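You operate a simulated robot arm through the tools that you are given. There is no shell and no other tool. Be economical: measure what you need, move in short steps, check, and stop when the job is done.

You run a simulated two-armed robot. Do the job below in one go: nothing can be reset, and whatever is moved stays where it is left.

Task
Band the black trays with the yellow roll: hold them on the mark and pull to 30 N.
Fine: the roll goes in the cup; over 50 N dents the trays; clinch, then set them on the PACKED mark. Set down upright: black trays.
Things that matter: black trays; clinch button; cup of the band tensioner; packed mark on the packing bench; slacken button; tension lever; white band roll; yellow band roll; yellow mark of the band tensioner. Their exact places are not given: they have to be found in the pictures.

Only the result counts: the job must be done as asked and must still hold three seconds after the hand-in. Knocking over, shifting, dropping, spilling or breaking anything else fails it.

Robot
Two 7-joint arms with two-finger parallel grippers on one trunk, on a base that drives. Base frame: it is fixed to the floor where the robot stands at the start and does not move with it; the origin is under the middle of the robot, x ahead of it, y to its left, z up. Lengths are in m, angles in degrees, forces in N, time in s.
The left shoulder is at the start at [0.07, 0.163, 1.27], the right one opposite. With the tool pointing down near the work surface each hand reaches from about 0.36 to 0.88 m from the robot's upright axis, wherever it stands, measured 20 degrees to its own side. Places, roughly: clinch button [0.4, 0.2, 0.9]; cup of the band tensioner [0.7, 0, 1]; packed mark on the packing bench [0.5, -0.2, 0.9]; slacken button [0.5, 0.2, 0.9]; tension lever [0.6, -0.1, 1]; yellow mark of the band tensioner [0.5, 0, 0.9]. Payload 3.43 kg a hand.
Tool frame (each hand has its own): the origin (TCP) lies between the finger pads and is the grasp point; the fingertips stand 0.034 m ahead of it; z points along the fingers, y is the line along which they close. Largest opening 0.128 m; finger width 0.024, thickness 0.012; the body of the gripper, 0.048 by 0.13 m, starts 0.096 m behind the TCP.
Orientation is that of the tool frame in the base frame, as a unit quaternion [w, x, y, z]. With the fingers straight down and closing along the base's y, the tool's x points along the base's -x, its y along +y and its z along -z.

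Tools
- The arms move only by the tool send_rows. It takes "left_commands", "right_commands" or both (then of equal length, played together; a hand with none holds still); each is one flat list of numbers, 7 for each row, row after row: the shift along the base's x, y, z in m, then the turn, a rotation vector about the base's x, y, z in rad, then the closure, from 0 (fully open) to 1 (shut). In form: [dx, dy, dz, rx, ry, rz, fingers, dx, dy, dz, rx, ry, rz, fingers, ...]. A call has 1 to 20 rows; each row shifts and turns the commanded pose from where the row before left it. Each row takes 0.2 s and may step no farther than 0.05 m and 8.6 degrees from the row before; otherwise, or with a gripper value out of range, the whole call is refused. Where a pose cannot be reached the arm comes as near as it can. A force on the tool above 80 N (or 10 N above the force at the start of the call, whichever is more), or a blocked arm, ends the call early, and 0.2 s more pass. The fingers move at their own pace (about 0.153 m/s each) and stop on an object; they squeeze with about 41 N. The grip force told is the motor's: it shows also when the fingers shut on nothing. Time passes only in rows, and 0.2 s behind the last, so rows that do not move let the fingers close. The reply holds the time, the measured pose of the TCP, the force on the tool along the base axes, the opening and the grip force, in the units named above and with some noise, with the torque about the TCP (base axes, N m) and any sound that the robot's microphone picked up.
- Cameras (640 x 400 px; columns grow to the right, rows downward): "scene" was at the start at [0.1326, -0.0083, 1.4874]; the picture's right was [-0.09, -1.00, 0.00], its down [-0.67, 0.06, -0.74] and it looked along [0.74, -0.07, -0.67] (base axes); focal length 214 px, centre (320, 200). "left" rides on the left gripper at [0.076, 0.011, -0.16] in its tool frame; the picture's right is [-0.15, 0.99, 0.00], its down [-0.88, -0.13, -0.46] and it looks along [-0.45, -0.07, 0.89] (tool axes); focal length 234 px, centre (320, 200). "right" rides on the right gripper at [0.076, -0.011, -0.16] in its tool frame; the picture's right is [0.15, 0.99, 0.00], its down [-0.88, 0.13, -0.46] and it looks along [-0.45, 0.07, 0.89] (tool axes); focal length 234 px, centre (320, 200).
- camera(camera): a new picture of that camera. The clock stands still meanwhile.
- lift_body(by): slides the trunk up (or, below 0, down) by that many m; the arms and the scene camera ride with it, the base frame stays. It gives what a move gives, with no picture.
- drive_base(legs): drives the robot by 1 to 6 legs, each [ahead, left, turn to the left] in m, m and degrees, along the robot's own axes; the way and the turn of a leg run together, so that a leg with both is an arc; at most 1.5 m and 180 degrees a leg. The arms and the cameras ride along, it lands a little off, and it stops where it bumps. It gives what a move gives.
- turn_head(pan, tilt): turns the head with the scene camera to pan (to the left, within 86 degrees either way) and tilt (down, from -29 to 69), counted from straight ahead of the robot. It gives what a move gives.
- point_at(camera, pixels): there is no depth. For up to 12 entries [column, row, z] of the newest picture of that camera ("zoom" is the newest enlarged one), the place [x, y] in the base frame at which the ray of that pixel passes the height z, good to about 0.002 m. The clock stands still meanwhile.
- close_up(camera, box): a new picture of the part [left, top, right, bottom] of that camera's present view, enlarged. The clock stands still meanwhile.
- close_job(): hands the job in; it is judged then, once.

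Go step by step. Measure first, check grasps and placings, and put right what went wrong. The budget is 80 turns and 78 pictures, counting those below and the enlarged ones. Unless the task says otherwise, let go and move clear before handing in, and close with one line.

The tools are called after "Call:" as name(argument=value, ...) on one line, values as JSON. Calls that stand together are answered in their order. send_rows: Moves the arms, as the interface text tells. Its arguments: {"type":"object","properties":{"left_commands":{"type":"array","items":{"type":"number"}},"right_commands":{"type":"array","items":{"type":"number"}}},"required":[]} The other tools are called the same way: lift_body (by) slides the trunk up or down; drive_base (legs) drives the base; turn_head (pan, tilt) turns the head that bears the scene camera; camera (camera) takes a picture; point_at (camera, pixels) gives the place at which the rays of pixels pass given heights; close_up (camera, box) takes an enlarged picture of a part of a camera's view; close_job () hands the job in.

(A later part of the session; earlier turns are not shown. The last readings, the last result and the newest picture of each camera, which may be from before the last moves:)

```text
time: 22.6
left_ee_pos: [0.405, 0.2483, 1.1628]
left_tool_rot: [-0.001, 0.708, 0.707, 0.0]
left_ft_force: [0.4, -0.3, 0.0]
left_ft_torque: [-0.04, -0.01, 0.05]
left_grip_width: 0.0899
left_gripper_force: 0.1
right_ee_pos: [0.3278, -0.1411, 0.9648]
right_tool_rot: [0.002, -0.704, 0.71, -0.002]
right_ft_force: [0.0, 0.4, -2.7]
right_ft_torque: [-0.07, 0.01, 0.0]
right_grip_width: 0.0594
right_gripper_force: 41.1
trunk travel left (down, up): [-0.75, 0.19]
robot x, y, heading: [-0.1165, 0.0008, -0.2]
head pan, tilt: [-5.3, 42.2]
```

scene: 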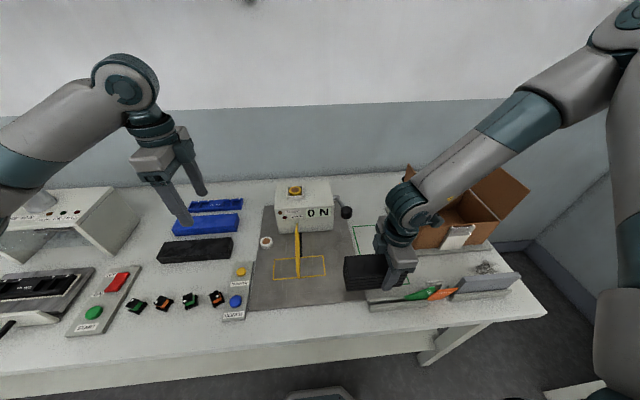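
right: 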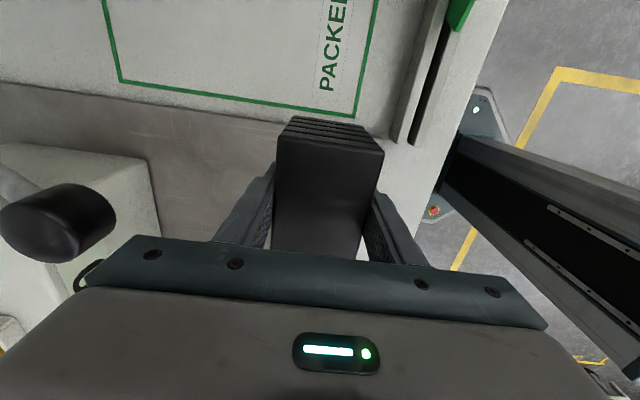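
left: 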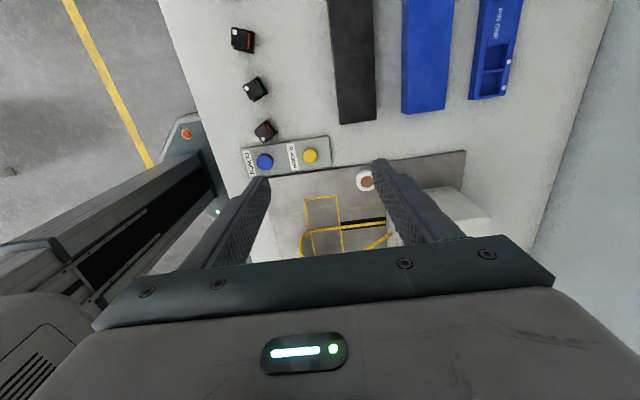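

Call:
send_rows(right_commands=[0.03, 0.005, 0.005, 0, 0, 0, 0.8, 0.03, 0.005, 0.005, 0, 0, 0, 0.8, 0.03, 0.01, 0.005, 0, 0, 0, 0.8, 0.03, 0.01, 0, 0, 0, 0, 0.8, 0, 0, 0, 0, 0, 0, 0.8])

Call:
camera(camera="scene")

```text
time: 23.8
left_ee_pos: [0.402, 0.249, 1.1613]
left_tool_rot: [0.001, 0.708, 0.706, 0.0]
left_ft_force: [-0.6, -0.8, 0.7]
left_ft_torque: [0.0, -0.01, 0.02]
left_grip_width: 0.0896
left_gripper_force: 0.0
right_ee_pos: [0.3313, -0.1394, 0.9645]
right_tool_rot: [0.005, -0.704, 0.71, -0.006]
right_ft_force: [0.1, -0.4, -3.4]
right_ft_torque: [-0.09, 0.03, -0.01]
right_grip_width: 0.0597
right_gripper_force: 41.1
right hand out of reach, approached as far as the arm can: row 1, 2, 3, 4
trunk travel left (down, up): [-0.75, 0.19]
robot x, y, heading: [-0.1212, -0.0043, -0.1]
head pan, tilt: [-5.3, 42.2]
```

```text
39 pictures are left
```

scene: 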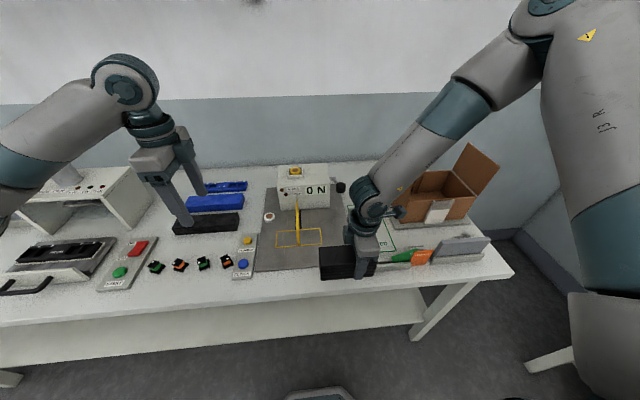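

The wrist is stuck at a joint limit. Unwind about 45°, extend the arm, then turn again farther out.

Call:
send_rows(right_commands=[0, 0, 0, 0, 0, -0.14, 0.8, 0, 0, 0, 0, 0, -0.14, 0.8, 0, 0, 0.01, 0, 0, -0.14, 0.8, 0.0, 0, 0.01, 0, 0, -0.14, 0.8, 0.02, 0, 0.01, 0, 0, -0.14, 0.8, 0.03, 0, 0, 0, 0, 0, 0.8, 0.03, 0, 0, 0, 0, 0, 0.8, 0.03, 0, 0, 0, 0, 0, 0.8, 0, 0, 0, 0, 0, 0, 0.8])

```text
time: 25.8
left_ee_pos: [0.4039, 0.2487, 1.162]
left_tool_rot: [0.0, 0.708, 0.706, 0.001]
left_ft_force: [-0.3, -0.3, -0.2]
left_ft_torque: [0.04, 0.01, 0.02]
left_grip_width: 0.0896
left_gripper_force: 0.0
right_ee_pos: [0.439, -0.141, 0.9931]
right_tool_rot: [0.002, -0.418, 0.909, -0.003]
right_ft_force: [-1.1, -1.0, -3.4]
right_ft_torque: [-0.1, 0.05, 0.01]
right_grip_width: 0.0598
right_gripper_force: 40.9
trunk travel left (down, up): [-0.75, 0.19]
robot x, y, heading: [-0.1181, 0.0028, -0.3]
head pan, tilt: [-5.3, 42.2]
```

Free again. Extend to (0.48,-0.12) then finish the turn there.

Call:
send_rows(right_commands=[0.02, 0.01, 0, 0, 0, 0, 0.8, 0.02, 0.01, 0, 0, 0, 0, 0.8, 0, 0, 0, 0, 0, 0.143, 0.8, 0, 0, 0, 0, 0, 0.143, 0.8, 0, 0, 0, 0, 0, 0.143, 0.8, 0, 0, 0, 0, 0, 0.143, 0.8, 0, 0, 0, 0, 0, 0.132, 0.8, 0, 0, 0, 0, 0, 0, 0.8])

Call:
camera(camera="right")

Call:
close_up(camera="scene", box=[240, 150, 420, 290])

```text
time: 27.6
left_ee_pos: [0.4032, 0.2488, 1.1622]
left_tool_rot: [-0.001, 0.708, 0.706, -0.001]
left_ft_force: [0.1, 0.4, -0.6]
left_ft_torque: [-0.03, 0.01, 0.02]
left_grip_width: 0.0896
left_gripper_force: 0.1
right_ee_pos: [0.4786, -0.1193, 0.9938]
right_tool_rot: [0.001, -0.524, 0.852, -0.003]
right_ft_force: [-0.1, 0.5, -4.2]
right_ft_torque: [-0.09, 0.02, 0.0]
right_grip_width: 0.0598
right_gripper_force: 40.6
right hand out of reach, approached as far as the arm can: row 5, 6, 7
trunk travel left (down, up): [-0.75, 0.19]
robot x, y, heading: [-0.1233, -0.0033, -0.3]
head pan, tilt: [-5.3, 42.2]
```

```text
38 pictures are left
```

right: 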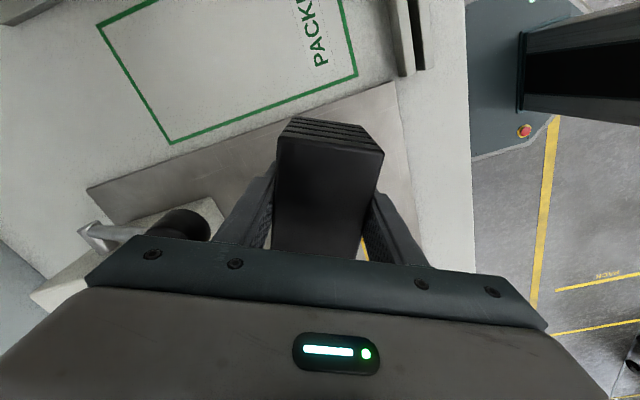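

```text
2.86 times, centred on (330, 220) of scene
```

zoom: 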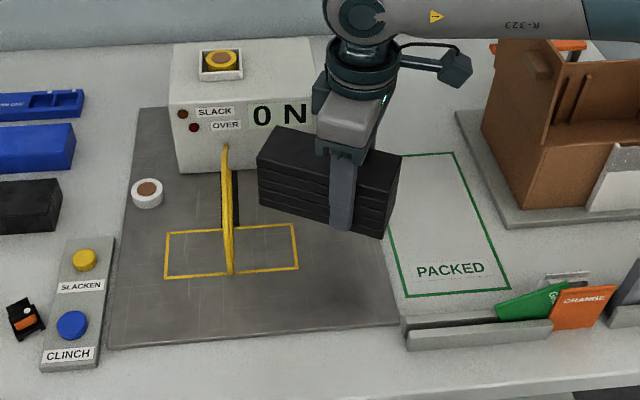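

The GREEN card in its holder at zoom (530,300) looks tilted compared with before; I need a closer look.

Call:
close_up(camera="scene", box=[370, 220, 500, 300])

```text
4.92 times, centred on (435, 260) of scene
```

zoom: 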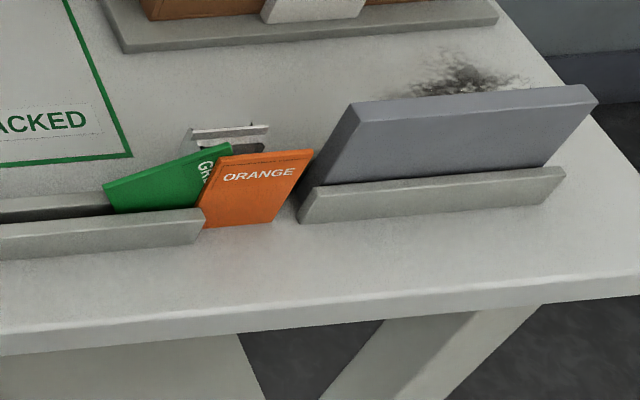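

The cards got nudged (orange out of its slot); I'll put them back at the end. The right wrist can't hold this turn, but the left can, so I'll unwind the right, set the trays on the mat's right part along x, and hand over to the left hand.

Call:
send_rows(right_commands=[-0.02, 0.003, 0, 0, 0, -0.14, 0.8, -0.02, 0.003, 0, 0, 0, -0.14, 0.8, 0, 0.003, 0, 0, 0, -0.14, 0.8, 0, 0, 0, 0, 0, -0.14, 0.8, 0, 0, 0, 0, 0, -0.14, 0.8, 0, 0, 0, 0, 0, -0.14, 0.8, 0, 0, 0, 0, 0, -0.14, 0.8, 0, 0, 0, 0, 0, -0.122, 0.8, 0, 0, -0.04, 0, 0, 0, 0.8, 0, 0, -0.03, 0, 0, 0, 0.8, 0, 0, 0, 0, 0, 0, 0.8])

Call:
close_up(camera="scene", box=[240, 150, 420, 290])

```text
time: 30.0
left_ee_pos: [0.4031, 0.2485, 1.1623]
left_tool_rot: [0.0, 0.708, 0.706, -0.001]
left_ft_force: [-0.4, -0.4, -0.2]
left_ft_torque: [0.05, 0.0, -0.01]
left_grip_width: 0.0895
left_gripper_force: 0.1
right_ee_pos: [0.4411, -0.1107, 0.9227]
right_tool_rot: [0.001, 0.0, 1.0, -0.003]
right_ft_force: [-0.3, 0.5, -2.6]
right_ft_torque: [0.0, 0.07, 0.01]
right_grip_width: 0.0596
right_gripper_force: 40.4
trunk travel left (down, up): [-0.75, 0.19]
robot x, y, heading: [-0.1193, -0.0014, -0.0]
head pan, tilt: [-5.3, 42.2]
```

```text
2.86 times, centred on (330, 220) of scene
```

zoom: 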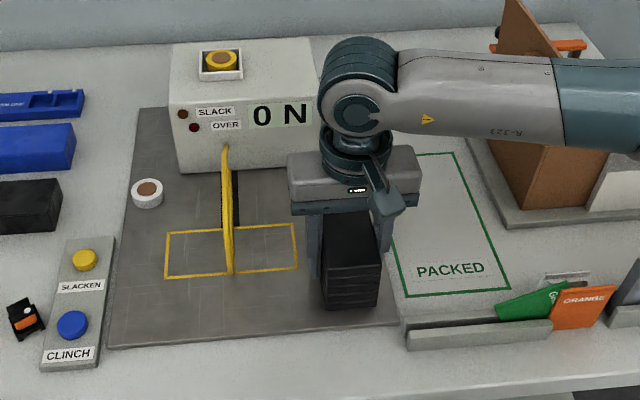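

Lower gently to the mat and release; then lift the right hand out.

Call:
send_rows(right_commands=[0, 0, -0.008, 0, 0, 0, 0.8, 0, 0, -0.005, 0, 0, 0, 0.8, 0, 0, -0.004, 0, 0, 0, 0.8, 0, 0, 0, 0, 0, 0, 0.8])

```text
time: 31.0
left_ee_pos: [0.4015, 0.2483, 1.1637]
left_tool_rot: [0.0, 0.708, 0.707, 0.002]
left_ft_force: [0.2, -0.3, -0.6]
left_ft_torque: [0.03, -0.01, 0.0]
left_grip_width: 0.0895
left_gripper_force: 0.1
right_ee_pos: [0.4386, -0.1106, 0.9085]
right_tool_rot: [0.001, 0.0, 1.0, -0.002]
right_ft_force: [1.8, -4.0, 32.6]
right_ft_torque: [0.89, -0.3, -0.12]
right_grip_width: 0.0595
right_gripper_force: 40.5
trunk travel left (down, up): [-0.75, 0.19]
robot x, y, heading: [-0.1197, -0.0041, -0.2]
head pan, tilt: [-5.3, 42.2]
```

Call:
send_rows(right_commands=[0, 0, 0.003, 0, 0, 0, 0.8, 0, 0, 0, 0, 0, 0, 0.3, 0, 0, 0, 0, 0, 0, 0.3, 0, 0, 0.04, 0, 0, 0, 0.3, 0, 0, 0.05, 0, 0, 0, 0.3, 0, 0, 0.05, 0, 0, 0, 0.3, 0, 0, 0.05, 0, 0, 0, 0.3, 0, -0.04, 0.02, 0, 0, 0, 0.3, 0, -0.045, 0, 0, 0, 0, 0.3, 0, -0.045, 0, 0, 0, 0, 0.3, 0, -0.04, 0, 0, 0, 0, 0.3, 0, -0.03, 0, 0, 0, 0, 0.3], left_commands=[0, 0, 0, 0, 0, 0.1428, 0.3, 0, 0, 0, 0, 0, 0.1428, 0.3, 0, 0, 0, 0, 0, 0.1428, 0.3, 0, 0, 0, 0, 0, 0.1428, 0.3, 0, 0, 0, 0, 0, 0.1428, 0.3, 0, 0, 0, 0, 0, 0.1428, 0.3, 0, 0, 0, 0, 0, 0.1428, 0.3, 0, 0, 0, 0, 0, 0.1428, 0.3, 0, 0, 0, 0, 0, 0.1428, 0.3, 0, 0, 0, 0, 0, 0.1428, 0.3, 0, 0, 0, 0, 0, 0.1428, 0.3, 0, 0, 0, 0, 0, 0, 0.3])

Call:
camera(camera="scene")

Call:
camera(camera="right")

```text
time: 33.6
left_ee_pos: [0.4031, 0.2485, 1.1624]
left_tool_rot: [0.0, 0.0, 1.0, 0.0]
left_ft_force: [0.6, -0.7, 0.4]
left_ft_torque: [0.01, -0.03, -0.04]
left_grip_width: 0.0897
left_gripper_force: 0.0
right_ee_pos: [0.4409, -0.3102, 1.1181]
right_tool_rot: [0.0, 0.0, 1.0, -0.004]
right_ft_force: [0.0, 0.0, 0.3]
right_ft_torque: [0.02, 0.01, 0.01]
right_grip_width: 0.0893
right_gripper_force: 0.1
trunk travel left (down, up): [-0.75, 0.19]
robot x, y, heading: [-0.1201, 0.0027, -0.1]
head pan, tilt: [-5.3, 42.2]
```

```text
34 pictures are left
```

scene: 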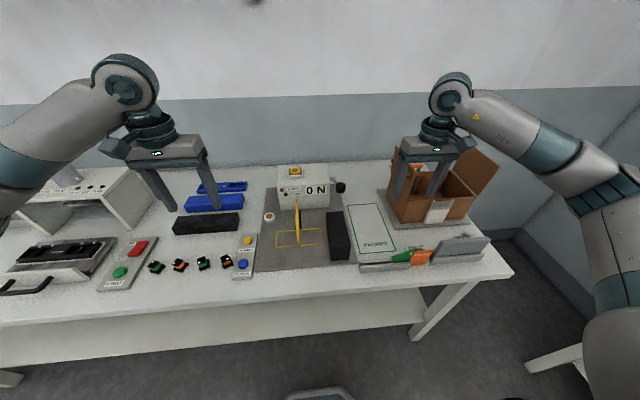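

```text
33 pictures are left
```

right: 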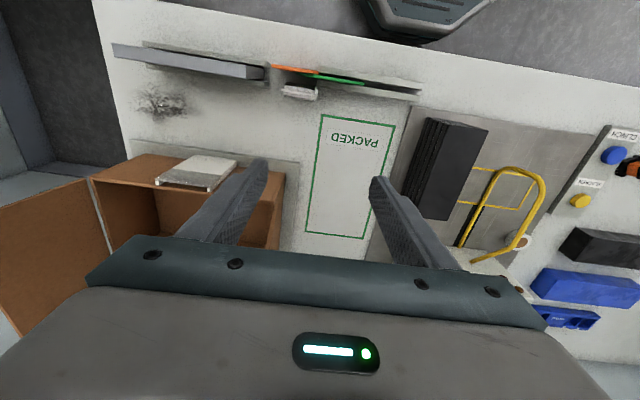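

The stack stands neatly on the mat. Bring the left hand over it at (0.44,-0.11).

Call:
send_rows(left_commands=[0.006, -0.045, 0, 0, 0, 0, 0.3, 0.006, -0.045, 0, 0, 0, 0, 0.3, 0.006, -0.045, 0, 0, 0, 0, 0.3, 0.006, -0.045, 0, 0, 0, 0, 0.3, 0.006, -0.045, 0, 0, 0, 0, 0.3, 0.006, -0.045, 0, 0, 0, 0, 0.3, 0.002, -0.045, 0, 0, 0, 0, 0.3, 0, -0.043, 0, 0, 0, 0, 0.3, 0, 0, -0.045, 0, 0, 0, 0.3, 0, 0, -0.045, 0, 0, 0, 0.3, 0, 0, -0.03, 0, 0, 0, 0.3, 0, 0, 0, 0, 0, 0, 0.3])

Call:
camera(camera="left")

```text
time: 36.2
left_ee_pos: [0.4395, -0.1077, 1.0418]
left_tool_rot: [0.0, 0.002, 1.0, 0.001]
left_ft_force: [0.3, 0.4, 0.2]
left_ft_torque: [-0.04, 0.01, 0.02]
left_grip_width: 0.0896
left_gripper_force: 0.1
right_ee_pos: [0.4411, -0.3078, 1.1199]
right_tool_rot: [-0.001, 0.0, 1.0, -0.004]
right_ft_force: [-0.3, 0.2, 0.2]
right_ft_torque: [0.02, -0.05, 0.02]
right_grip_width: 0.0897
right_gripper_force: 0.0
trunk travel left (down, up): [-0.75, 0.19]
robot x, y, heading: [-0.1193, -0.0037, -0.6]
head pan, tilt: [-5.3, 42.2]
```

```text
32 pictures are left
```

left: 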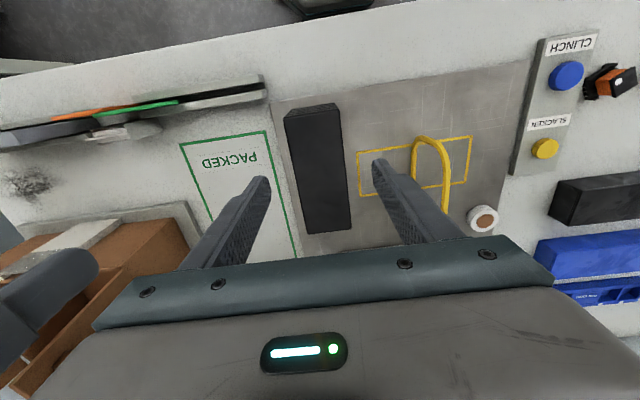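

Call:
point_at(camera="left", pixels=[[285, 118, 0.935], [337, 111, 0.935], [351, 228, 0.935], [308, 234, 0.935], [64, 122, 0.9], [175, 101, 0.9], [265, 92, 0.875]])

Call:
send_rows(left_commands=[0, -0.003, -0.04, 0, 0, 0, 0.3, 0, 0, -0.04, 0, 0, 0, 0.3, 0, 0, -0.03, 0, 0, 0, 0.3, 0, 0, -0.015, 0, 0, 0, 0.3, 0, 0, -0.007, 0, 0, 0, 0.3, 0, 0, 0, 0, 0, 0, 0.3, 0, 0, 0, 0, 0, 0, 0.6, 0, 0, 0, 0, 0, 0, 0.8, 0, 0, 0, 0, 0, 0, 0.8])

```text
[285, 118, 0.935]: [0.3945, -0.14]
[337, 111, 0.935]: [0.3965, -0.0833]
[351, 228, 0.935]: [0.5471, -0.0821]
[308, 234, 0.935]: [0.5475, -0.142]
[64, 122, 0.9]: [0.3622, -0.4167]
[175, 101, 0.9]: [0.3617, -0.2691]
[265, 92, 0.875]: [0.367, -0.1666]
```

```text
time: 38.2
left_ee_pos: [0.4412, -0.1118, 0.9098]
left_tool_rot: [-0.001, 0.001, 1.0, 0.001]
left_ft_force: [-0.7, -0.6, 0.1]
left_ft_torque: [0.01, -0.1, 0.01]
left_grip_width: 0.0599
left_gripper_force: 41.0
right_ee_pos: [0.442, -0.3092, 1.1188]
right_tool_rot: [0.0, -0.001, 1.0, -0.004]
right_ft_force: [0.8, -0.1, 0.7]
right_ft_torque: [0.01, 0.01, 0.0]
right_grip_width: 0.0895
right_gripper_force: 0.2
trunk travel left (down, up): [-0.75, 0.19]
robot x, y, heading: [-0.1223, 0.0032, -0.4]
head pan, tilt: [-5.3, 42.2]
```

Gripped with the left. Lift (pulling back from the knob), pass above the loop, and turn -90° on the left side.

Call:
send_rows(left_commands=[0, 0, 0.012, 0, 0, 0, 0.8, -0.025, 0, 0.025, 0, 0, 0, 0.8, 0, 0, 0.045, 0, 0, 0, 0.8, 0, 0, 0.045, 0, 0, 0, 0.8, 0, 0, 0.045, 0, 0, 0, 0.8, 0.005, 0.047, 0, 0, 0, 0, 0.8, 0.005, 0.047, 0, 0, 0, 0, 0.8, 0.005, 0.047, 0, 0, 0, 0, 0.8, 0.005, 0.047, 0, 0, 0, -0.1428, 0.8, 0.005, 0.047, 0, 0, 0, -0.1428, 0.8, 0.01, 0.035, 0, 0, 0, -0.1428, 0.8, 0, 0, 0, 0, 0, -0.1428, 0.8, 0, 0, 0, 0, 0, -0.1428, 0.8, 0, 0, 0, 0, 0, -0.1428, 0.8, 0, 0, 0, 0, 0, -0.1428, 0.8, 0, 0, 0, 0, 0, -0.1428, 0.8, 0, 0, 0, 0, 0, -0.1428, 0.8, 0, 0, 0, 0, 0, -0.1428, 0.8, 0, 0, 0, 0, 0, -0.1428, 0.8, 0, 0, 0, 0, 0, 0, 0.8])

Call:
close_up(camera="scene", box=[200, 150, 380, 290])

Call:
camera(camera="left")

```text
time: 42.4
left_ee_pos: [0.4512, 0.1592, 1.0825]
left_tool_rot: [0.0, 0.708, 0.706, -0.001]
left_ft_force: [0.3, 0.3, -2.5]
left_ft_torque: [0.12, 0.01, -0.05]
left_grip_width: 0.0598
left_gripper_force: 41.2
right_ee_pos: [0.4418, -0.3085, 1.1192]
right_tool_rot: [-0.002, 0.001, 1.0, -0.004]
right_ft_force: [0.7, 0.4, -0.3]
right_ft_torque: [0.07, -0.03, -0.02]
right_grip_width: 0.0894
right_gripper_force: 0.0
trunk travel left (down, up): [-0.75, 0.19]
robot x, y, heading: [-0.1193, -0.0047, -0.1]
head pan, tilt: [-5.3, 42.2]
```

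```text
2.86 times, centred on (290, 220) of scene
```

zoom: 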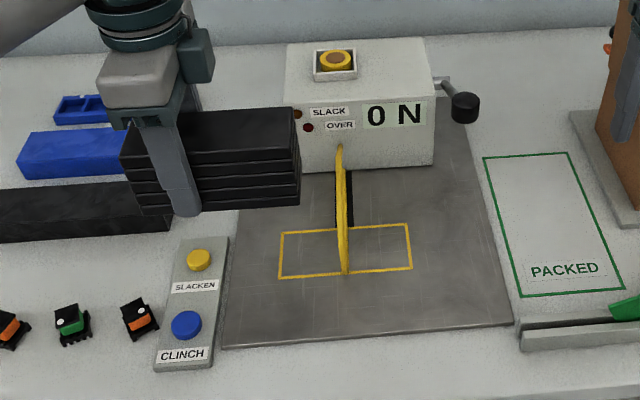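

```text
30 pictures are left
```

left: 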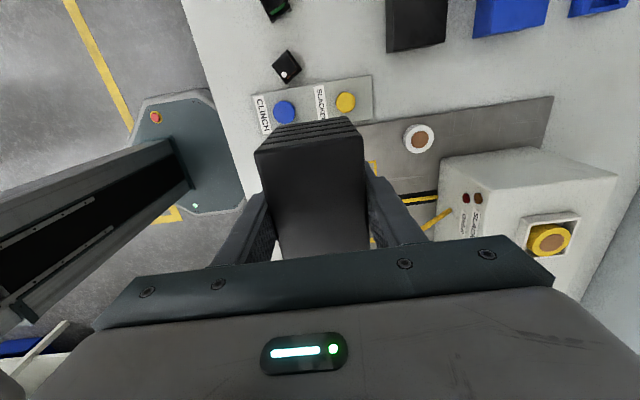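

Level and turned. Move to x=0.50, y=0.14 and descend to just above the mat, lead end short of the loop.

Call:
send_rows(left_commands=[0.025, -0.009, 0, 0, 0, 0, 0.8, 0.0238, -0.01, 0, 0, 0, 0, 0.8, 0, 0, -0.045, 0, 0, 0, 0.8, 0, 0, -0.045, 0, 0, 0, 0.8, 0, 0, -0.04, 0, 0, 0, 0.8, 0, 0, -0.025, 0, 0, 0, 0.8, 0, 0, 0, 0, 0, 0, 0.8])

Call:
close_up(camera="scene", box=[230, 180, 350, 280])

Call:
close_up(camera="right", box=[380, 90, 640, 270])

```text
time: 44.0
left_ee_pos: [0.501, 0.1378, 0.9245]
left_tool_rot: [0.0, 0.708, 0.706, 0.001]
left_ft_force: [0.2, -0.4, -2.6]
left_ft_torque: [0.08, -0.02, -0.01]
left_grip_width: 0.0595
left_gripper_force: 40.7
right_ee_pos: [0.4423, -0.3081, 1.1192]
right_tool_rot: [-0.001, -0.001, 1.0, -0.004]
right_ft_force: [0.3, 0.3, -0.1]
right_ft_torque: [0.03, -0.03, -0.02]
right_grip_width: 0.0893
right_gripper_force: 0.1
trunk travel left (down, up): [-0.75, 0.19]
robot x, y, heading: [-0.1169, -0.0016, -0.3]
head pan, tilt: [-5.3, 42.2]
```

```text
4.00 times, centred on (290, 230) of scene
```

zoom: 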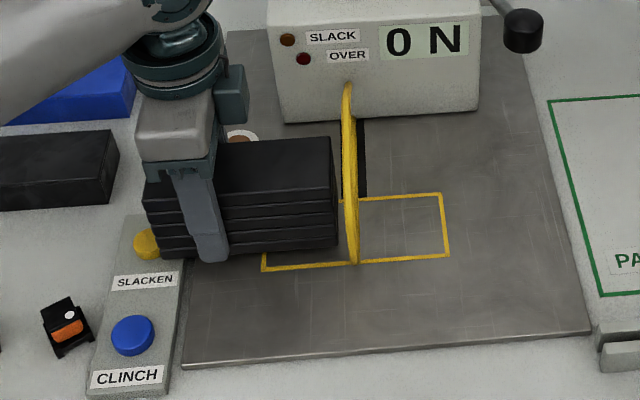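

```text
2.22 times, centred on (510, 180) of right
```

zoom: 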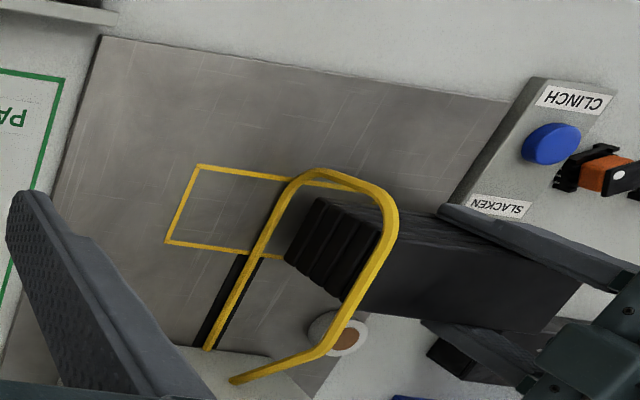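

The right view shows the trays framed inside the loop. Slide in along -y, then lower to the mat.

Call:
send_rows(left_commands=[-0.001, -0.02, 0, 0, 0, 0, 0.8, 0, -0.02, -0.005, 0, 0, 0, 0.8, 0, -0.02, 0, 0, 0, 0, 0.8, 0, -0.021, 0, 0, 0, 0, 0.8, 0, 0, -0.005, 0, 0, 0, 0.8, 0, 0, 0, 0, 0, 0, 0.8])

Call:
close_up(camera="scene", box=[230, 180, 350, 280])

Call:
close_up(camera="right", box=[380, 90, 640, 270])

```text
time: 45.4
left_ee_pos: [0.4994, 0.0581, 0.9169]
left_tool_rot: [-0.001, 0.708, 0.706, 0.0]
left_ft_force: [-0.2, 0.1, -2.2]
left_ft_torque: [0.11, -0.02, 0.0]
left_grip_width: 0.0597
left_gripper_force: 41.0
right_ee_pos: [0.4422, -0.3099, 1.12]
right_tool_rot: [-0.001, 0.0, 1.0, -0.004]
right_ft_force: [0.5, 0.2, -0.3]
right_ft_torque: [0.0, -0.01, 0.0]
right_grip_width: 0.0897
right_gripper_force: 0.0
trunk travel left (down, up): [-0.75, 0.19]
robot x, y, heading: [-0.1138, -0.0024, 0.1]
head pan, tilt: [-5.3, 42.2]
```

```text
4.00 times, centred on (290, 230) of scene
```

zoom: 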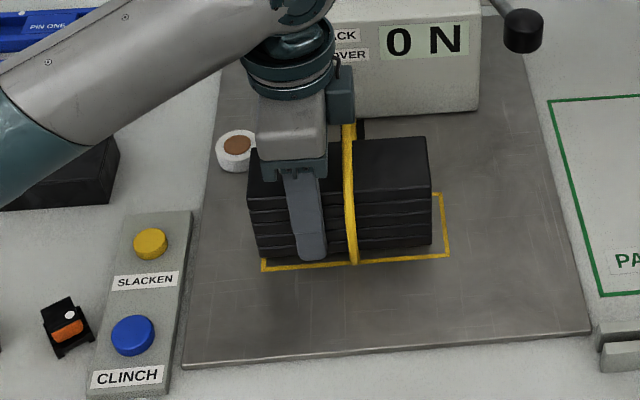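

```text
2.22 times, centred on (510, 180) of right
```

zoom: 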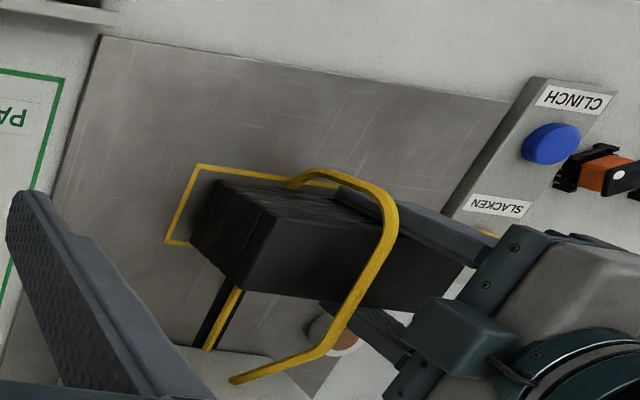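

Call:
point_at(camera="scene", pixels=[[279.0, 244.5, 0.876], [323.25, 241, 0.876]])

Call:
close_up(camera="scene", box=[265, 205, 333, 256])

```text
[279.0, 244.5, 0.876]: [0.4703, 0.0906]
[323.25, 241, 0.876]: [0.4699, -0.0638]
```

```text
7.84 times, centred on (299, 230) of scene
```

zoom: 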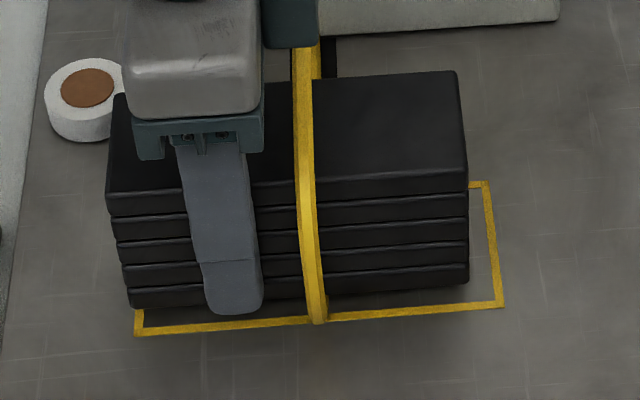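

Call:
point_at(camera="zoom", pixels=[[130, 307, 0.876], [468, 282, 0.876], [135, 335, 0.868], [503, 305, 0.868], [487, 182, 0.868], [317, 322, 0.87]])

```text
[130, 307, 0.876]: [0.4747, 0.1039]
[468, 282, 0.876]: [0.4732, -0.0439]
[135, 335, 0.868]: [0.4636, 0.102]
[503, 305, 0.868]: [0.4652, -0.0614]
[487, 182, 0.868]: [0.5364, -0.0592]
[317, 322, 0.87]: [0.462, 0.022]
```

Stack is 9 mm too far +y and 3 mm +x relative to the mark; correct and set down.

Call:
send_rows(left_commands=[-0.003, -0.009, 0, 0, 0, 0, 0.8, 0, 0, -0.004, 0, 0, 0, 0.8, 0, 0, -0.004, 0, 0, 0, 0.8, 0, 0, 0, 0, 0, 0, 0.8])

Call:
close_up(camera="scene", box=[255, 180, 355, 256])

```text
time: 46.4
left_ee_pos: [0.4957, 0.0489, 0.9081]
left_tool_rot: [0.0, 0.707, 0.707, 0.0]
left_ft_force: [-0.7, 0.6, 5.0]
left_ft_torque: [0.2, 0.06, -0.02]
left_grip_width: 0.0595
left_gripper_force: 40.9
right_ee_pos: [0.4412, -0.3086, 1.1198]
right_tool_rot: [0.001, -0.001, 1.0, -0.003]
right_ft_force: [0.3, 1.5, -0.6]
right_ft_torque: [0.0, -0.04, 0.03]
right_grip_width: 0.0895
right_gripper_force: 0.1
trunk travel left (down, up): [-0.75, 0.19]
robot x, y, heading: [-0.123, 0.002, -0.1]
head pan, tilt: [-5.3, 42.2]
```

```text
5.26 times, centred on (305, 218) of scene
```

zoom: 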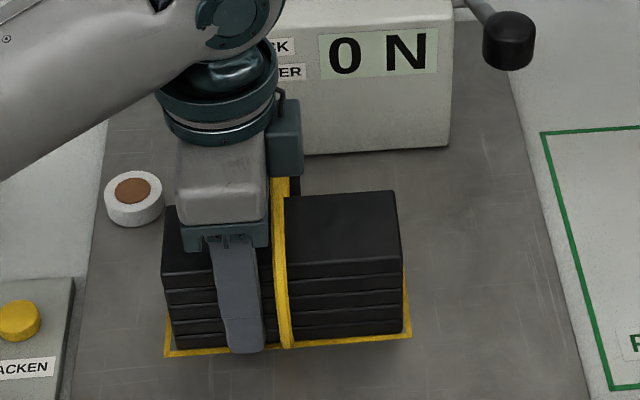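

Trays sit on the mark inside the loop, held by the left hand. Bring the right hand above the knob.

Call:
send_rows(right_commands=[0.027, 0.035, 0.002, 0, 0, 0, 0.4, 0.027, 0.035, 0, 0, 0, 0, 0.4, 0.027, 0.035, 0, 0, 0, 0, 0.4, 0.027, 0.035, 0, 0, 0, 0, 0.4, 0.026, 0.036, 0, 0, 0, 0, 0.4, 0, 0, 0, 0, 0, 0, 0.4], left_commands=[0, 0, 0, 0, 0, 0, 0.8, 0, 0, 0, 0, 0, 0, 0.8, 0, 0, 0, 0, 0, 0, 0.8, 0, 0, 0, 0, 0, 0, 0.8, 0, 0, 0, 0, 0, 0, 0.8, 0, 0, 0, 0, 0, 0, 0.8])

Call:
close_up(camera="right", box=[200, 60, 520, 260])

```text
time: 47.8
left_ee_pos: [0.4964, 0.0488, 0.9093]
left_tool_rot: [0.0, 0.708, 0.706, 0.0]
left_ft_force: [0.3, 2.2, 8.4]
left_ft_torque: [-1.01, 0.15, 0.03]
left_grip_width: 0.0596
left_gripper_force: 41.0
right_ee_pos: [0.5755, -0.1339, 1.1249]
right_tool_rot: [0.001, 0.0, 1.0, -0.004]
right_ft_force: [0.2, -0.3, -0.4]
right_ft_torque: [0.0, -0.02, -0.03]
right_grip_width: 0.0767
right_gripper_force: 0.0
trunk travel left (down, up): [-0.75, 0.19]
robot x, y, heading: [-0.1162, 0.0047, -0.0]
head pan, tilt: [-5.3, 42.2]
```

```text
2.00 times, centred on (360, 160) of right
```

zoom: 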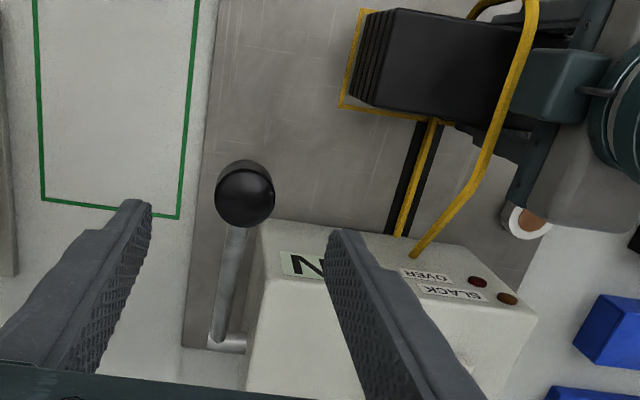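

Call:
point_at(camera="zoom", pixels=[[245, 195, 1.03], [245, 195, 1.01], [215, 195, 1.03], [275, 195, 1.03], [212, 340, 0.98], [212, 340, 0.95], [262, 222, 1.0]])

Call:
send_rows(right_commands=[0, 0, -0.03, 0, 0, 0, 0.4, 0, 0, -0.03, 0, 0, 0, 0.4, 0, 0, -0.03, 0, 0, 0, 0.4, 0, 0, 0, 0, 0, 0, 0.4])

Call:
close_up(camera="scene", box=[275, 140, 375, 220])

```text
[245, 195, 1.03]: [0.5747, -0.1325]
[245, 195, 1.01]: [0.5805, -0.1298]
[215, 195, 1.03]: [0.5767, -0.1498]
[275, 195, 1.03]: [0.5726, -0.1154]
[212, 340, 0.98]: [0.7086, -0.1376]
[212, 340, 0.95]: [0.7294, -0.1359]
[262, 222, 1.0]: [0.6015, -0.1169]
```

```text
time: 48.8
left_ee_pos: [0.4952, 0.0486, 0.9091]
left_tool_rot: [0.0, 0.708, 0.707, -0.001]
left_ft_force: [0.7, 0.9, 12.9]
left_ft_torque: [-0.21, 0.14, 0.04]
left_grip_width: 0.0598
left_gripper_force: 41.3
right_ee_pos: [0.5751, -0.1335, 1.0343]
right_tool_rot: [0.0, -0.001, 1.0, -0.004]
right_ft_force: [-0.1, 0.6, 0.2]
right_ft_torque: [-0.02, -0.03, 0.01]
right_grip_width: 0.0768
right_gripper_force: 0.1
trunk travel left (down, up): [-0.75, 0.19]
robot x, y, heading: [-0.1188, -0.0027, -0.2]
head pan, tilt: [-5.3, 42.2]
```

```text
5.00 times, centred on (325, 180) of scene
```

zoom: 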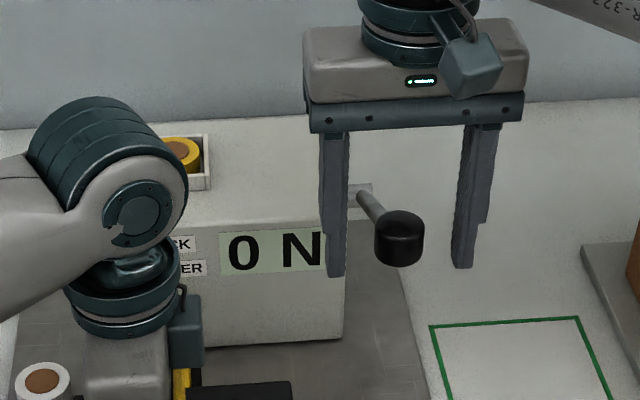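

Knob is centred between the fingers. Grip it and try a small pull (down and toward the robot), reading the gauge.

Call:
send_rows(right_commands=[0, 0, -0.003, 0, 0, 0, 0.9, 0, 0, 0, 0, 0, 0, 0.9, 0, 0, 0, 0, 0, 0, 0.9, -0.003, 0, -0.006, 0, 0, 0, 0.9, -0.003, 0, -0.007, 0, 0, 0, 0.9, 0, 0, 0, 0, 0, 0, 0.9])

Call:
close_up(camera="scene", box=[255, 160, 375, 250])

```text
time: 50.2
left_ee_pos: [0.4948, 0.0495, 0.9096]
left_tool_rot: [0.0, 0.708, 0.706, 0.0]
left_ft_force: [-1.7, -3.0, 13.1]
left_ft_torque: [0.69, 0.02, 0.03]
left_grip_width: 0.0597
left_gripper_force: 40.8
right_ee_pos: [0.5682, -0.1324, 1.0173]
right_tool_rot: [0.001, -0.001, 1.0, -0.003]
right_ft_force: [10.2, 9.3, 4.8]
right_ft_torque: [0.23, -1.37, 0.09]
right_grip_width: 0.0328
right_gripper_force: 44.6
trunk travel left (down, up): [-0.75, 0.19]
robot x, y, heading: [-0.1192, -0.0039, -0.2]
head pan, tilt: [-5.3, 42.2]
```

```text
4.44 times, centred on (315, 205) of scene
```

zoom: 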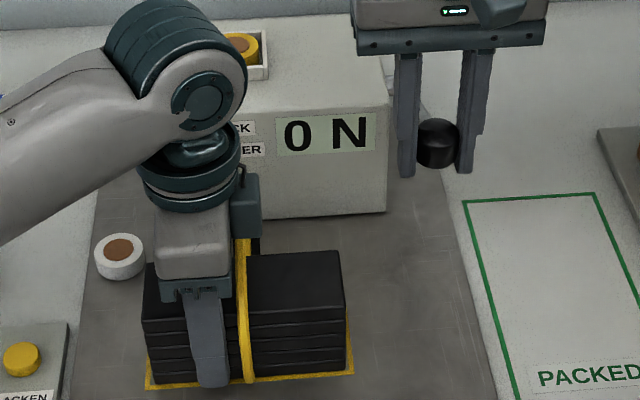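

Call:
send_rows(right_commands=[0, 0, -0.008, 0, 0, 0, 0.9, -0.001, 0, -0.008, 0, 0, 0, 0.9, 0, 0, -0.006, 0, 0, 0, 0.9, 0, 0, 0, 0, 0, 0, 0.9])

Call:
close_up(camera="scene", box=[255, 160, 375, 250])

```text
time: 51.2
left_ee_pos: [0.4932, 0.0492, 0.9098]
left_tool_rot: [0.0, 0.708, 0.707, 0.0]
left_ft_force: [-0.1, 0.3, -1.5]
left_ft_torque: [0.04, -0.03, 0.0]
left_grip_width: 0.0596
left_gripper_force: 41.1
right_ee_pos: [0.5627, -0.1331, 0.9951]
right_tool_rot: [-0.001, 0.0, 1.0, -0.004]
right_ft_force: [-14.9, 10.1, 9.8]
right_ft_torque: [0.15, -0.32, 0.09]
right_grip_width: 0.0328
right_gripper_force: 45.2
trunk travel left (down, up): [-0.75, 0.19]
robot x, y, heading: [-0.1191, 0.002, -0.1]
head pan, tilt: [-5.3, 42.2]
```

```text
4.44 times, centred on (315, 205) of scene
```

zoom: 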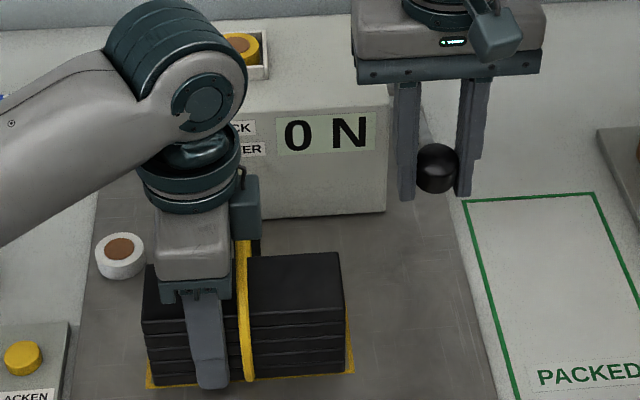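

Call:
send_rows(right_commands=[-0.004, 0, -0.008, 0, 0, 0, 0.9, -0.002, 0, -0.008, 0, 0, 0, 0.9, -0.002, 0, -0.006, 0, 0, 0, 0.9, 0, 0, 0, 0, 0, 0, 0.9])

Call:
close_up(camera="scene", box=[255, 160, 375, 250])

```text
time: 52.2
left_ee_pos: [0.4976, 0.0504, 0.9102]
left_tool_rot: [0.0, 0.708, 0.706, 0.0]
left_ft_force: [-1.4, 1.6, 12.9]
left_ft_torque: [0.86, -0.1, 0.12]
left_grip_width: 0.0595
left_gripper_force: 41.2
right_ee_pos: [0.5608, -0.1313, 0.9728]
right_tool_rot: [0.002, 0.0, 1.0, -0.004]
right_ft_force: [20.2, 11.3, 8.9]
right_ft_torque: [0.11, -1.43, -0.04]
right_grip_width: 0.0331
right_gripper_force: 44.8
trunk travel left (down, up): [-0.75, 0.19]
robot x, y, heading: [-0.1189, 0.001, -0.3]
head pan, tilt: [-5.3, 42.2]
```

```text
4.44 times, centred on (315, 205) of scene
```

zoom: 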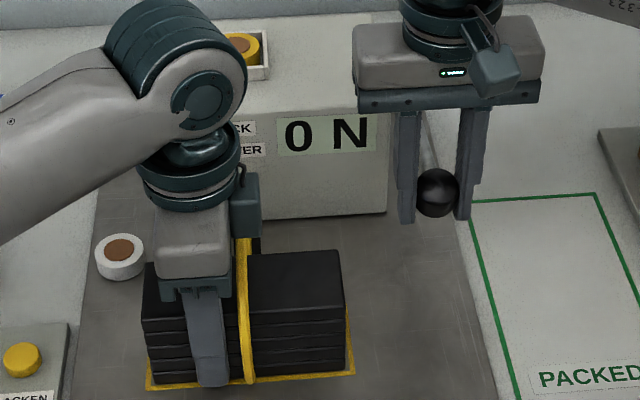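

Call:
send_rows(right_commands=[0.003, 0, -0.007, 0, 0, 0, 0.9, 0.002, 0, -0.007, 0, 0, 0, 0.9, 0.002, 0, -0.006, 0, 0, 0, 0.9, 0, 0, 0, 0, 0, 0, 0.9])

Call:
close_up(camera="scene", box=[255, 160, 375, 250])

```text
time: 53.2
left_ee_pos: [0.4922, 0.0489, 0.9093]
left_tool_rot: [0.0, 0.708, 0.706, -0.001]
left_ft_force: [0.4, 0.4, -2.1]
left_ft_torque: [0.09, 0.04, 0.01]
left_grip_width: 0.0598
left_gripper_force: 41.1
right_ee_pos: [0.5609, -0.1323, 0.9518]
right_tool_rot: [-0.002, -0.002, 1.0, -0.005]
right_ft_force: [-26.9, 10.1, 2.8]
right_ft_torque: [0.12, 0.38, 0.07]
right_grip_width: 0.033
right_gripper_force: 45.4
trunk travel left (down, up): [-0.75, 0.19]
robot x, y, heading: [-0.1172, -0.0006, -0.1]
head pan, tilt: [-5.3, 42.2]
```

```text
4.44 times, centred on (315, 205) of scene
```

zoom: 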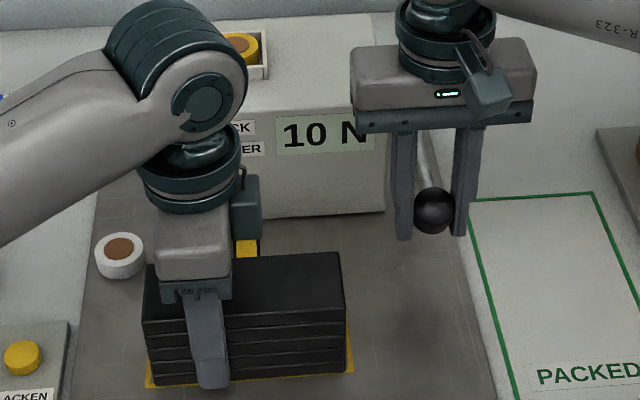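

Gauge reads 10 N. Continue in finer steps with an x correction.

Call:
send_rows(right_commands=[-0.004, 0, -0.004, 0, 0, 0, 0.9, 0, 0, -0.003, 0, 0, 0, 0.9, 0, 0, 0, 0, 0, 0, 0.9])

Call:
close_up(camera="scene", box=[285, 170, 345, 215])

```text
time: 54.0
left_ee_pos: [0.4955, 0.0504, 0.9094]
left_tool_rot: [0.002, 0.708, 0.706, 0.0]
left_ft_force: [-0.3, 0.0, -3.2]
left_ft_torque: [0.07, 0.01, -0.03]
left_grip_width: 0.0596
left_gripper_force: 41.3
right_ee_pos: [0.5618, -0.1335, 0.9489]
right_tool_rot: [0.002, 0.0, 1.0, -0.003]
right_ft_force: [-10.3, 11.7, 10.6]
right_ft_torque: [0.21, -1.02, 0.03]
right_grip_width: 0.0327
right_gripper_force: 45.1
trunk travel left (down, up): [-0.75, 0.19]
robot x, y, heading: [-0.1201, -0.0012, -0.1]
head pan, tilt: [-5.3, 42.2]
```

```text
8.89 times, centred on (315, 192) of scene
```

zoom: 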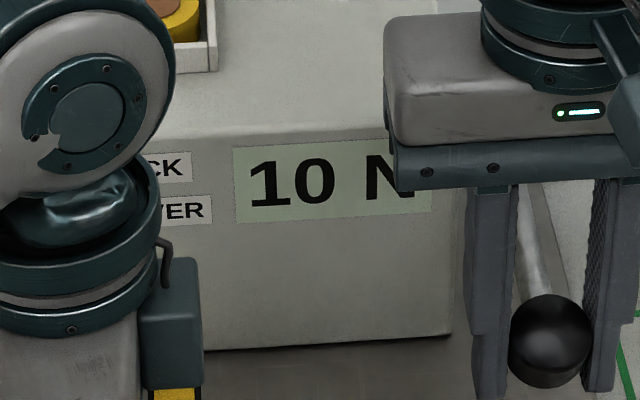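

Call:
send_rows(right_commands=[0, 0, -0.004, 0, 0, 0, 0.9, 0.0, 0, -0.004, 0, 0, 0, 0.9, 0, 0, 0, 0, 0, 0, 0.9])

Call:
close_up(camera="scene", box=[285, 170, 345, 215])

```text
time: 54.8
left_ee_pos: [0.4948, 0.0495, 0.9092]
left_tool_rot: [0.001, 0.708, 0.706, -0.001]
left_ft_force: [-0.3, -0.2, -2.1]
left_ft_torque: [0.12, 0.0, 0.0]
left_grip_width: 0.0601
left_gripper_force: 41.3
right_ee_pos: [0.5625, -0.1315, 0.9405]
right_tool_rot: [0.002, 0.0, 1.0, -0.004]
right_ft_force: [3.6, 11.6, 20.7]
right_ft_torque: [0.11, 0.07, -0.04]
right_grip_width: 0.033
right_gripper_force: 45.3
trunk travel left (down, up): [-0.75, 0.19]
robot x, y, heading: [-0.1194, -0.0038, 0.0]
head pan, tilt: [-5.3, 42.2]
```

```text
8.89 times, centred on (315, 192) of scene
```

zoom: 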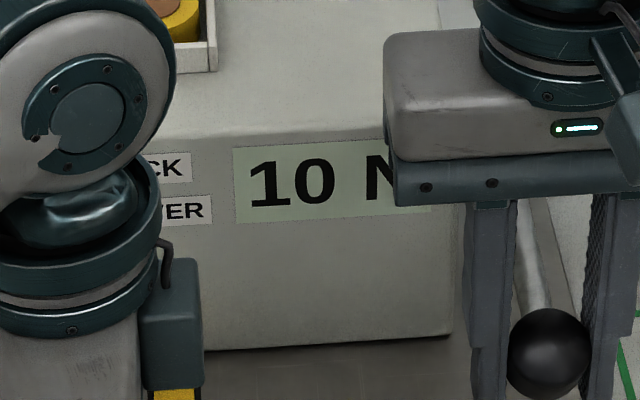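

Call:
send_rows(right_commands=[0, 0, -0.003, 0, 0, 0, 0.9, 0.001, 0, -0.003, 0, 0, 0, 0.9, 0, 0, 0, 0, 0, 0, 0.9])

Call:
close_up(camera="scene", box=[285, 170, 345, 215])

```text
time: 55.6
left_ee_pos: [0.4935, 0.0506, 0.9103]
left_tool_rot: [0.001, 0.707, 0.707, 0.0]
left_ft_force: [-0.3, -0.2, -2.4]
left_ft_torque: [0.1, -0.03, 0.03]
left_grip_width: 0.0594
left_gripper_force: 40.8
right_ee_pos: [0.5622, -0.1322, 0.9381]
right_tool_rot: [0.004, 0.0, 1.0, -0.003]
right_ft_force: [4.7, 8.0, 43.2]
right_ft_torque: [0.14, 0.06, 0.0]
right_grip_width: 0.0327
right_gripper_force: 45.2
trunk travel left (down, up): [-0.75, 0.19]
robot x, y, heading: [-0.1184, -0.0014, -0.1]
head pan, tilt: [-5.3, 42.2]
```

```text
8.89 times, centred on (315, 192) of scene
```

zoom: 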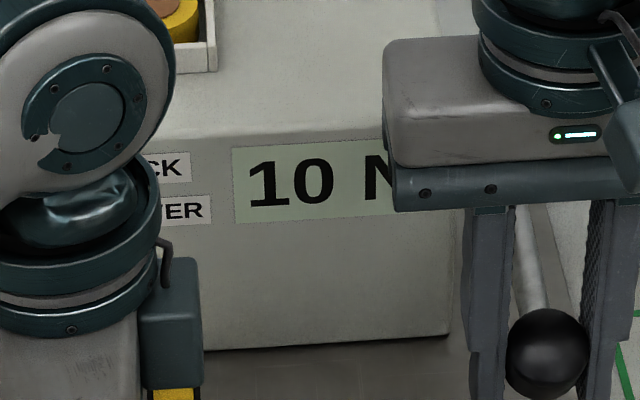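

The lever has hit its stop with 10 N: it ratchets, one stroke per 10 N. Return the lever to the top, then pull a second stroke.

Call:
send_rows(right_commands=[0, 0, 0.012, 0, 0, 0, 0.9, 0, 0, 0.012, 0, 0, 0, 0.9, 0, 0, 0.012, 0, 0, 0, 0.9, 0, 0, 0.012, 0, 0, 0, 0.9, 0.001, 0, 0.012, 0, 0, 0, 0.9, 0.002, 0, 0.012, 0, 0, 0, 0.9, 0.003, 0, 0.012, 0, 0, 0, 0.9, 0.005, 0, 0.013, 0, 0, 0, 0.9, 0, 0, 0, 0, 0, 0, 0.9])

Call:
close_up(camera="scene", box=[275, 160, 355, 220])

```text
time: 57.6
left_ee_pos: [0.496, 0.0495, 0.9099]
left_tool_rot: [0.001, 0.708, 0.706, 0.0]
left_ft_force: [-5.5, 5.7, 26.8]
left_ft_torque: [-0.18, -0.07, -0.09]
left_grip_width: 0.0598
left_gripper_force: 41.5
right_ee_pos: [0.5736, -0.1329, 1.027]
right_tool_rot: [0.0, 0.0, 1.0, -0.004]
right_ft_force: [12.7, 9.5, -11.5]
right_ft_torque: [0.02, 0.82, -0.09]
right_grip_width: 0.0331
right_gripper_force: 45.2
trunk travel left (down, up): [-0.75, 0.19]
robot x, y, heading: [-0.118, 0.0048, -0.2]
head pan, tilt: [-5.3, 42.2]
```

```text
6.67 times, centred on (315, 190) of scene
```

zoom: 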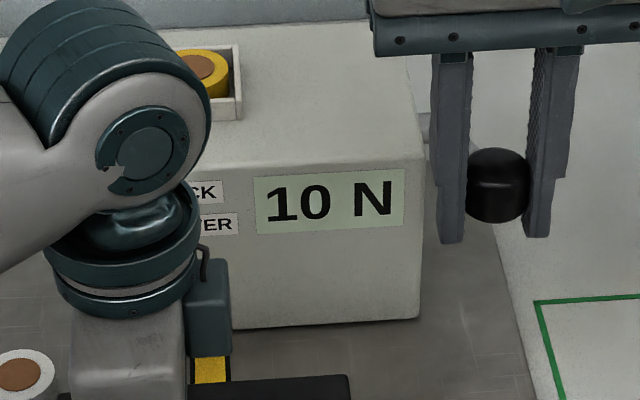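

Tension holds at 10 N. Second stroke.

Call:
send_rows(right_commands=[-0.005, 0, -0.013, 0, 0, 0, 0.9, -0.003, 0, -0.012, 0, 0, 0, 0.9, -0.002, 0, -0.012, 0, 0, 0, 0.9, -0.001, 0, -0.012, 0, 0, 0, 0.9, 0, 0, -0.012, 0, 0, 0, 0.9, 0, 0, -0.012, 0, 0, 0, 0.9, 0, 0, -0.012, 0, 0, 0, 0.9, 0, 0, -0.007, 0, 0, 0, 0.9, 0, 0, 0, 0, 0, 0, 0.9])

Call:
close_up(camera="scene", box=[275, 160, 355, 220])

```text
time: 59.6
left_ee_pos: [0.4942, 0.0492, 0.9096]
left_tool_rot: [0.0, 0.709, 0.705, 0.001]
left_ft_force: [0.0, 0.4, 2.2]
left_ft_torque: [-0.39, -0.15, -0.04]
left_grip_width: 0.0597
left_gripper_force: 40.7
right_ee_pos: [0.5624, -0.1337, 0.9381]
right_tool_rot: [0.001, -0.001, 1.0, -0.005]
right_ft_force: [-7.5, 9.1, 9.2]
right_ft_torque: [0.12, -0.8, 0.0]
right_grip_width: 0.0328
right_gripper_force: 45.0
trunk travel left (down, up): [-0.75, 0.19]
robot x, y, heading: [-0.1197, 0.0001, -0.1]
head pan, tilt: [-5.3, 42.2]
```

```text
6.67 times, centred on (315, 190) of scene
```

zoom: 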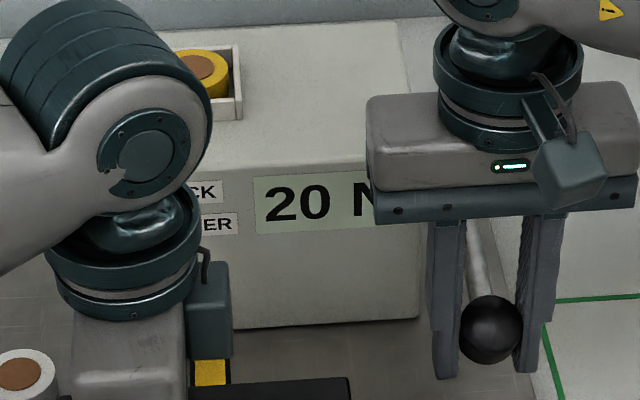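

20 N now. One more full stroke (up and down) for 30 N.

Call:
send_rows(right_commands=[0, 0, 0.012, 0, 0, 0, 0.9, 0, 0, 0.012, 0, 0, 0, 0.9, 0, 0, 0.012, 0, 0, 0, 0.9, 0, 0, 0.012, 0, 0, 0, 0.9, 0.001, 0, 0.012, 0, 0, 0, 0.9, 0.002, 0, 0.012, 0, 0, 0, 0.9, 0.003, 0, 0.012, 0, 0, 0, 0.9, 0.005, 0, 0.008, 0, 0, 0, 0.9, 0, 0, 0, 0, 0, 0, 0.9, -0.005, 0, -0.013, 0, 0, 0, 0.9, -0.003, 0, -0.012, 0, 0, 0, 0.9, -0.002, 0, -0.012, 0, 0, 0, 0.9, -0.001, 0, -0.012, 0, 0, 0, 0.9, 0, 0, -0.012, 0, 0, 0, 0.9, 0, 0, -0.012, 0, 0, 0, 0.9, 0, 0, -0.012, 0, 0, 0, 0.9, 0, 0, -0.007, 0, 0, 0, 0.9, 0, 0, 0, 0, 0, 0, 0.9])

Call:
close_up(camera="scene", box=[275, 160, 355, 220])

```text
time: 63.4
left_ee_pos: [0.494, 0.0493, 0.9098]
left_tool_rot: [0.0, 0.709, 0.706, 0.0]
left_ft_force: [-0.6, -1.2, 1.0]
left_ft_torque: [-0.3, -0.1, -0.07]
left_grip_width: 0.0594
left_gripper_force: 40.7
right_ee_pos: [0.5605, -0.1334, 0.939]
right_tool_rot: [0.001, -0.001, 1.0, -0.004]
right_ft_force: [-3.3, 11.4, 11.3]
right_ft_torque: [0.17, -0.98, 0.03]
right_grip_width: 0.0331
right_gripper_force: 44.7
trunk travel left (down, up): [-0.75, 0.19]
robot x, y, heading: [-0.1184, -0.0008, -0.0]
head pan, tilt: [-5.3, 42.2]
```

```text
6.67 times, centred on (315, 190) of scene
```

zoom: 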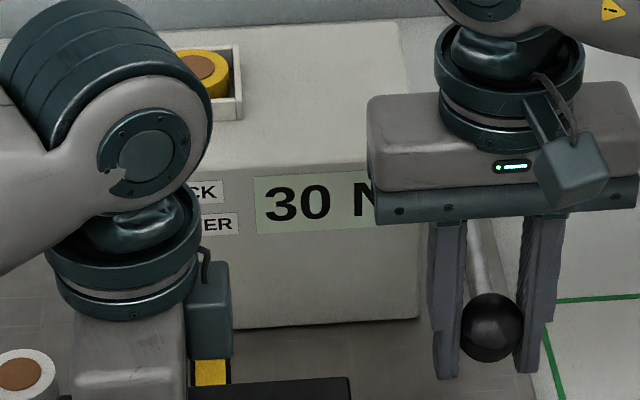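

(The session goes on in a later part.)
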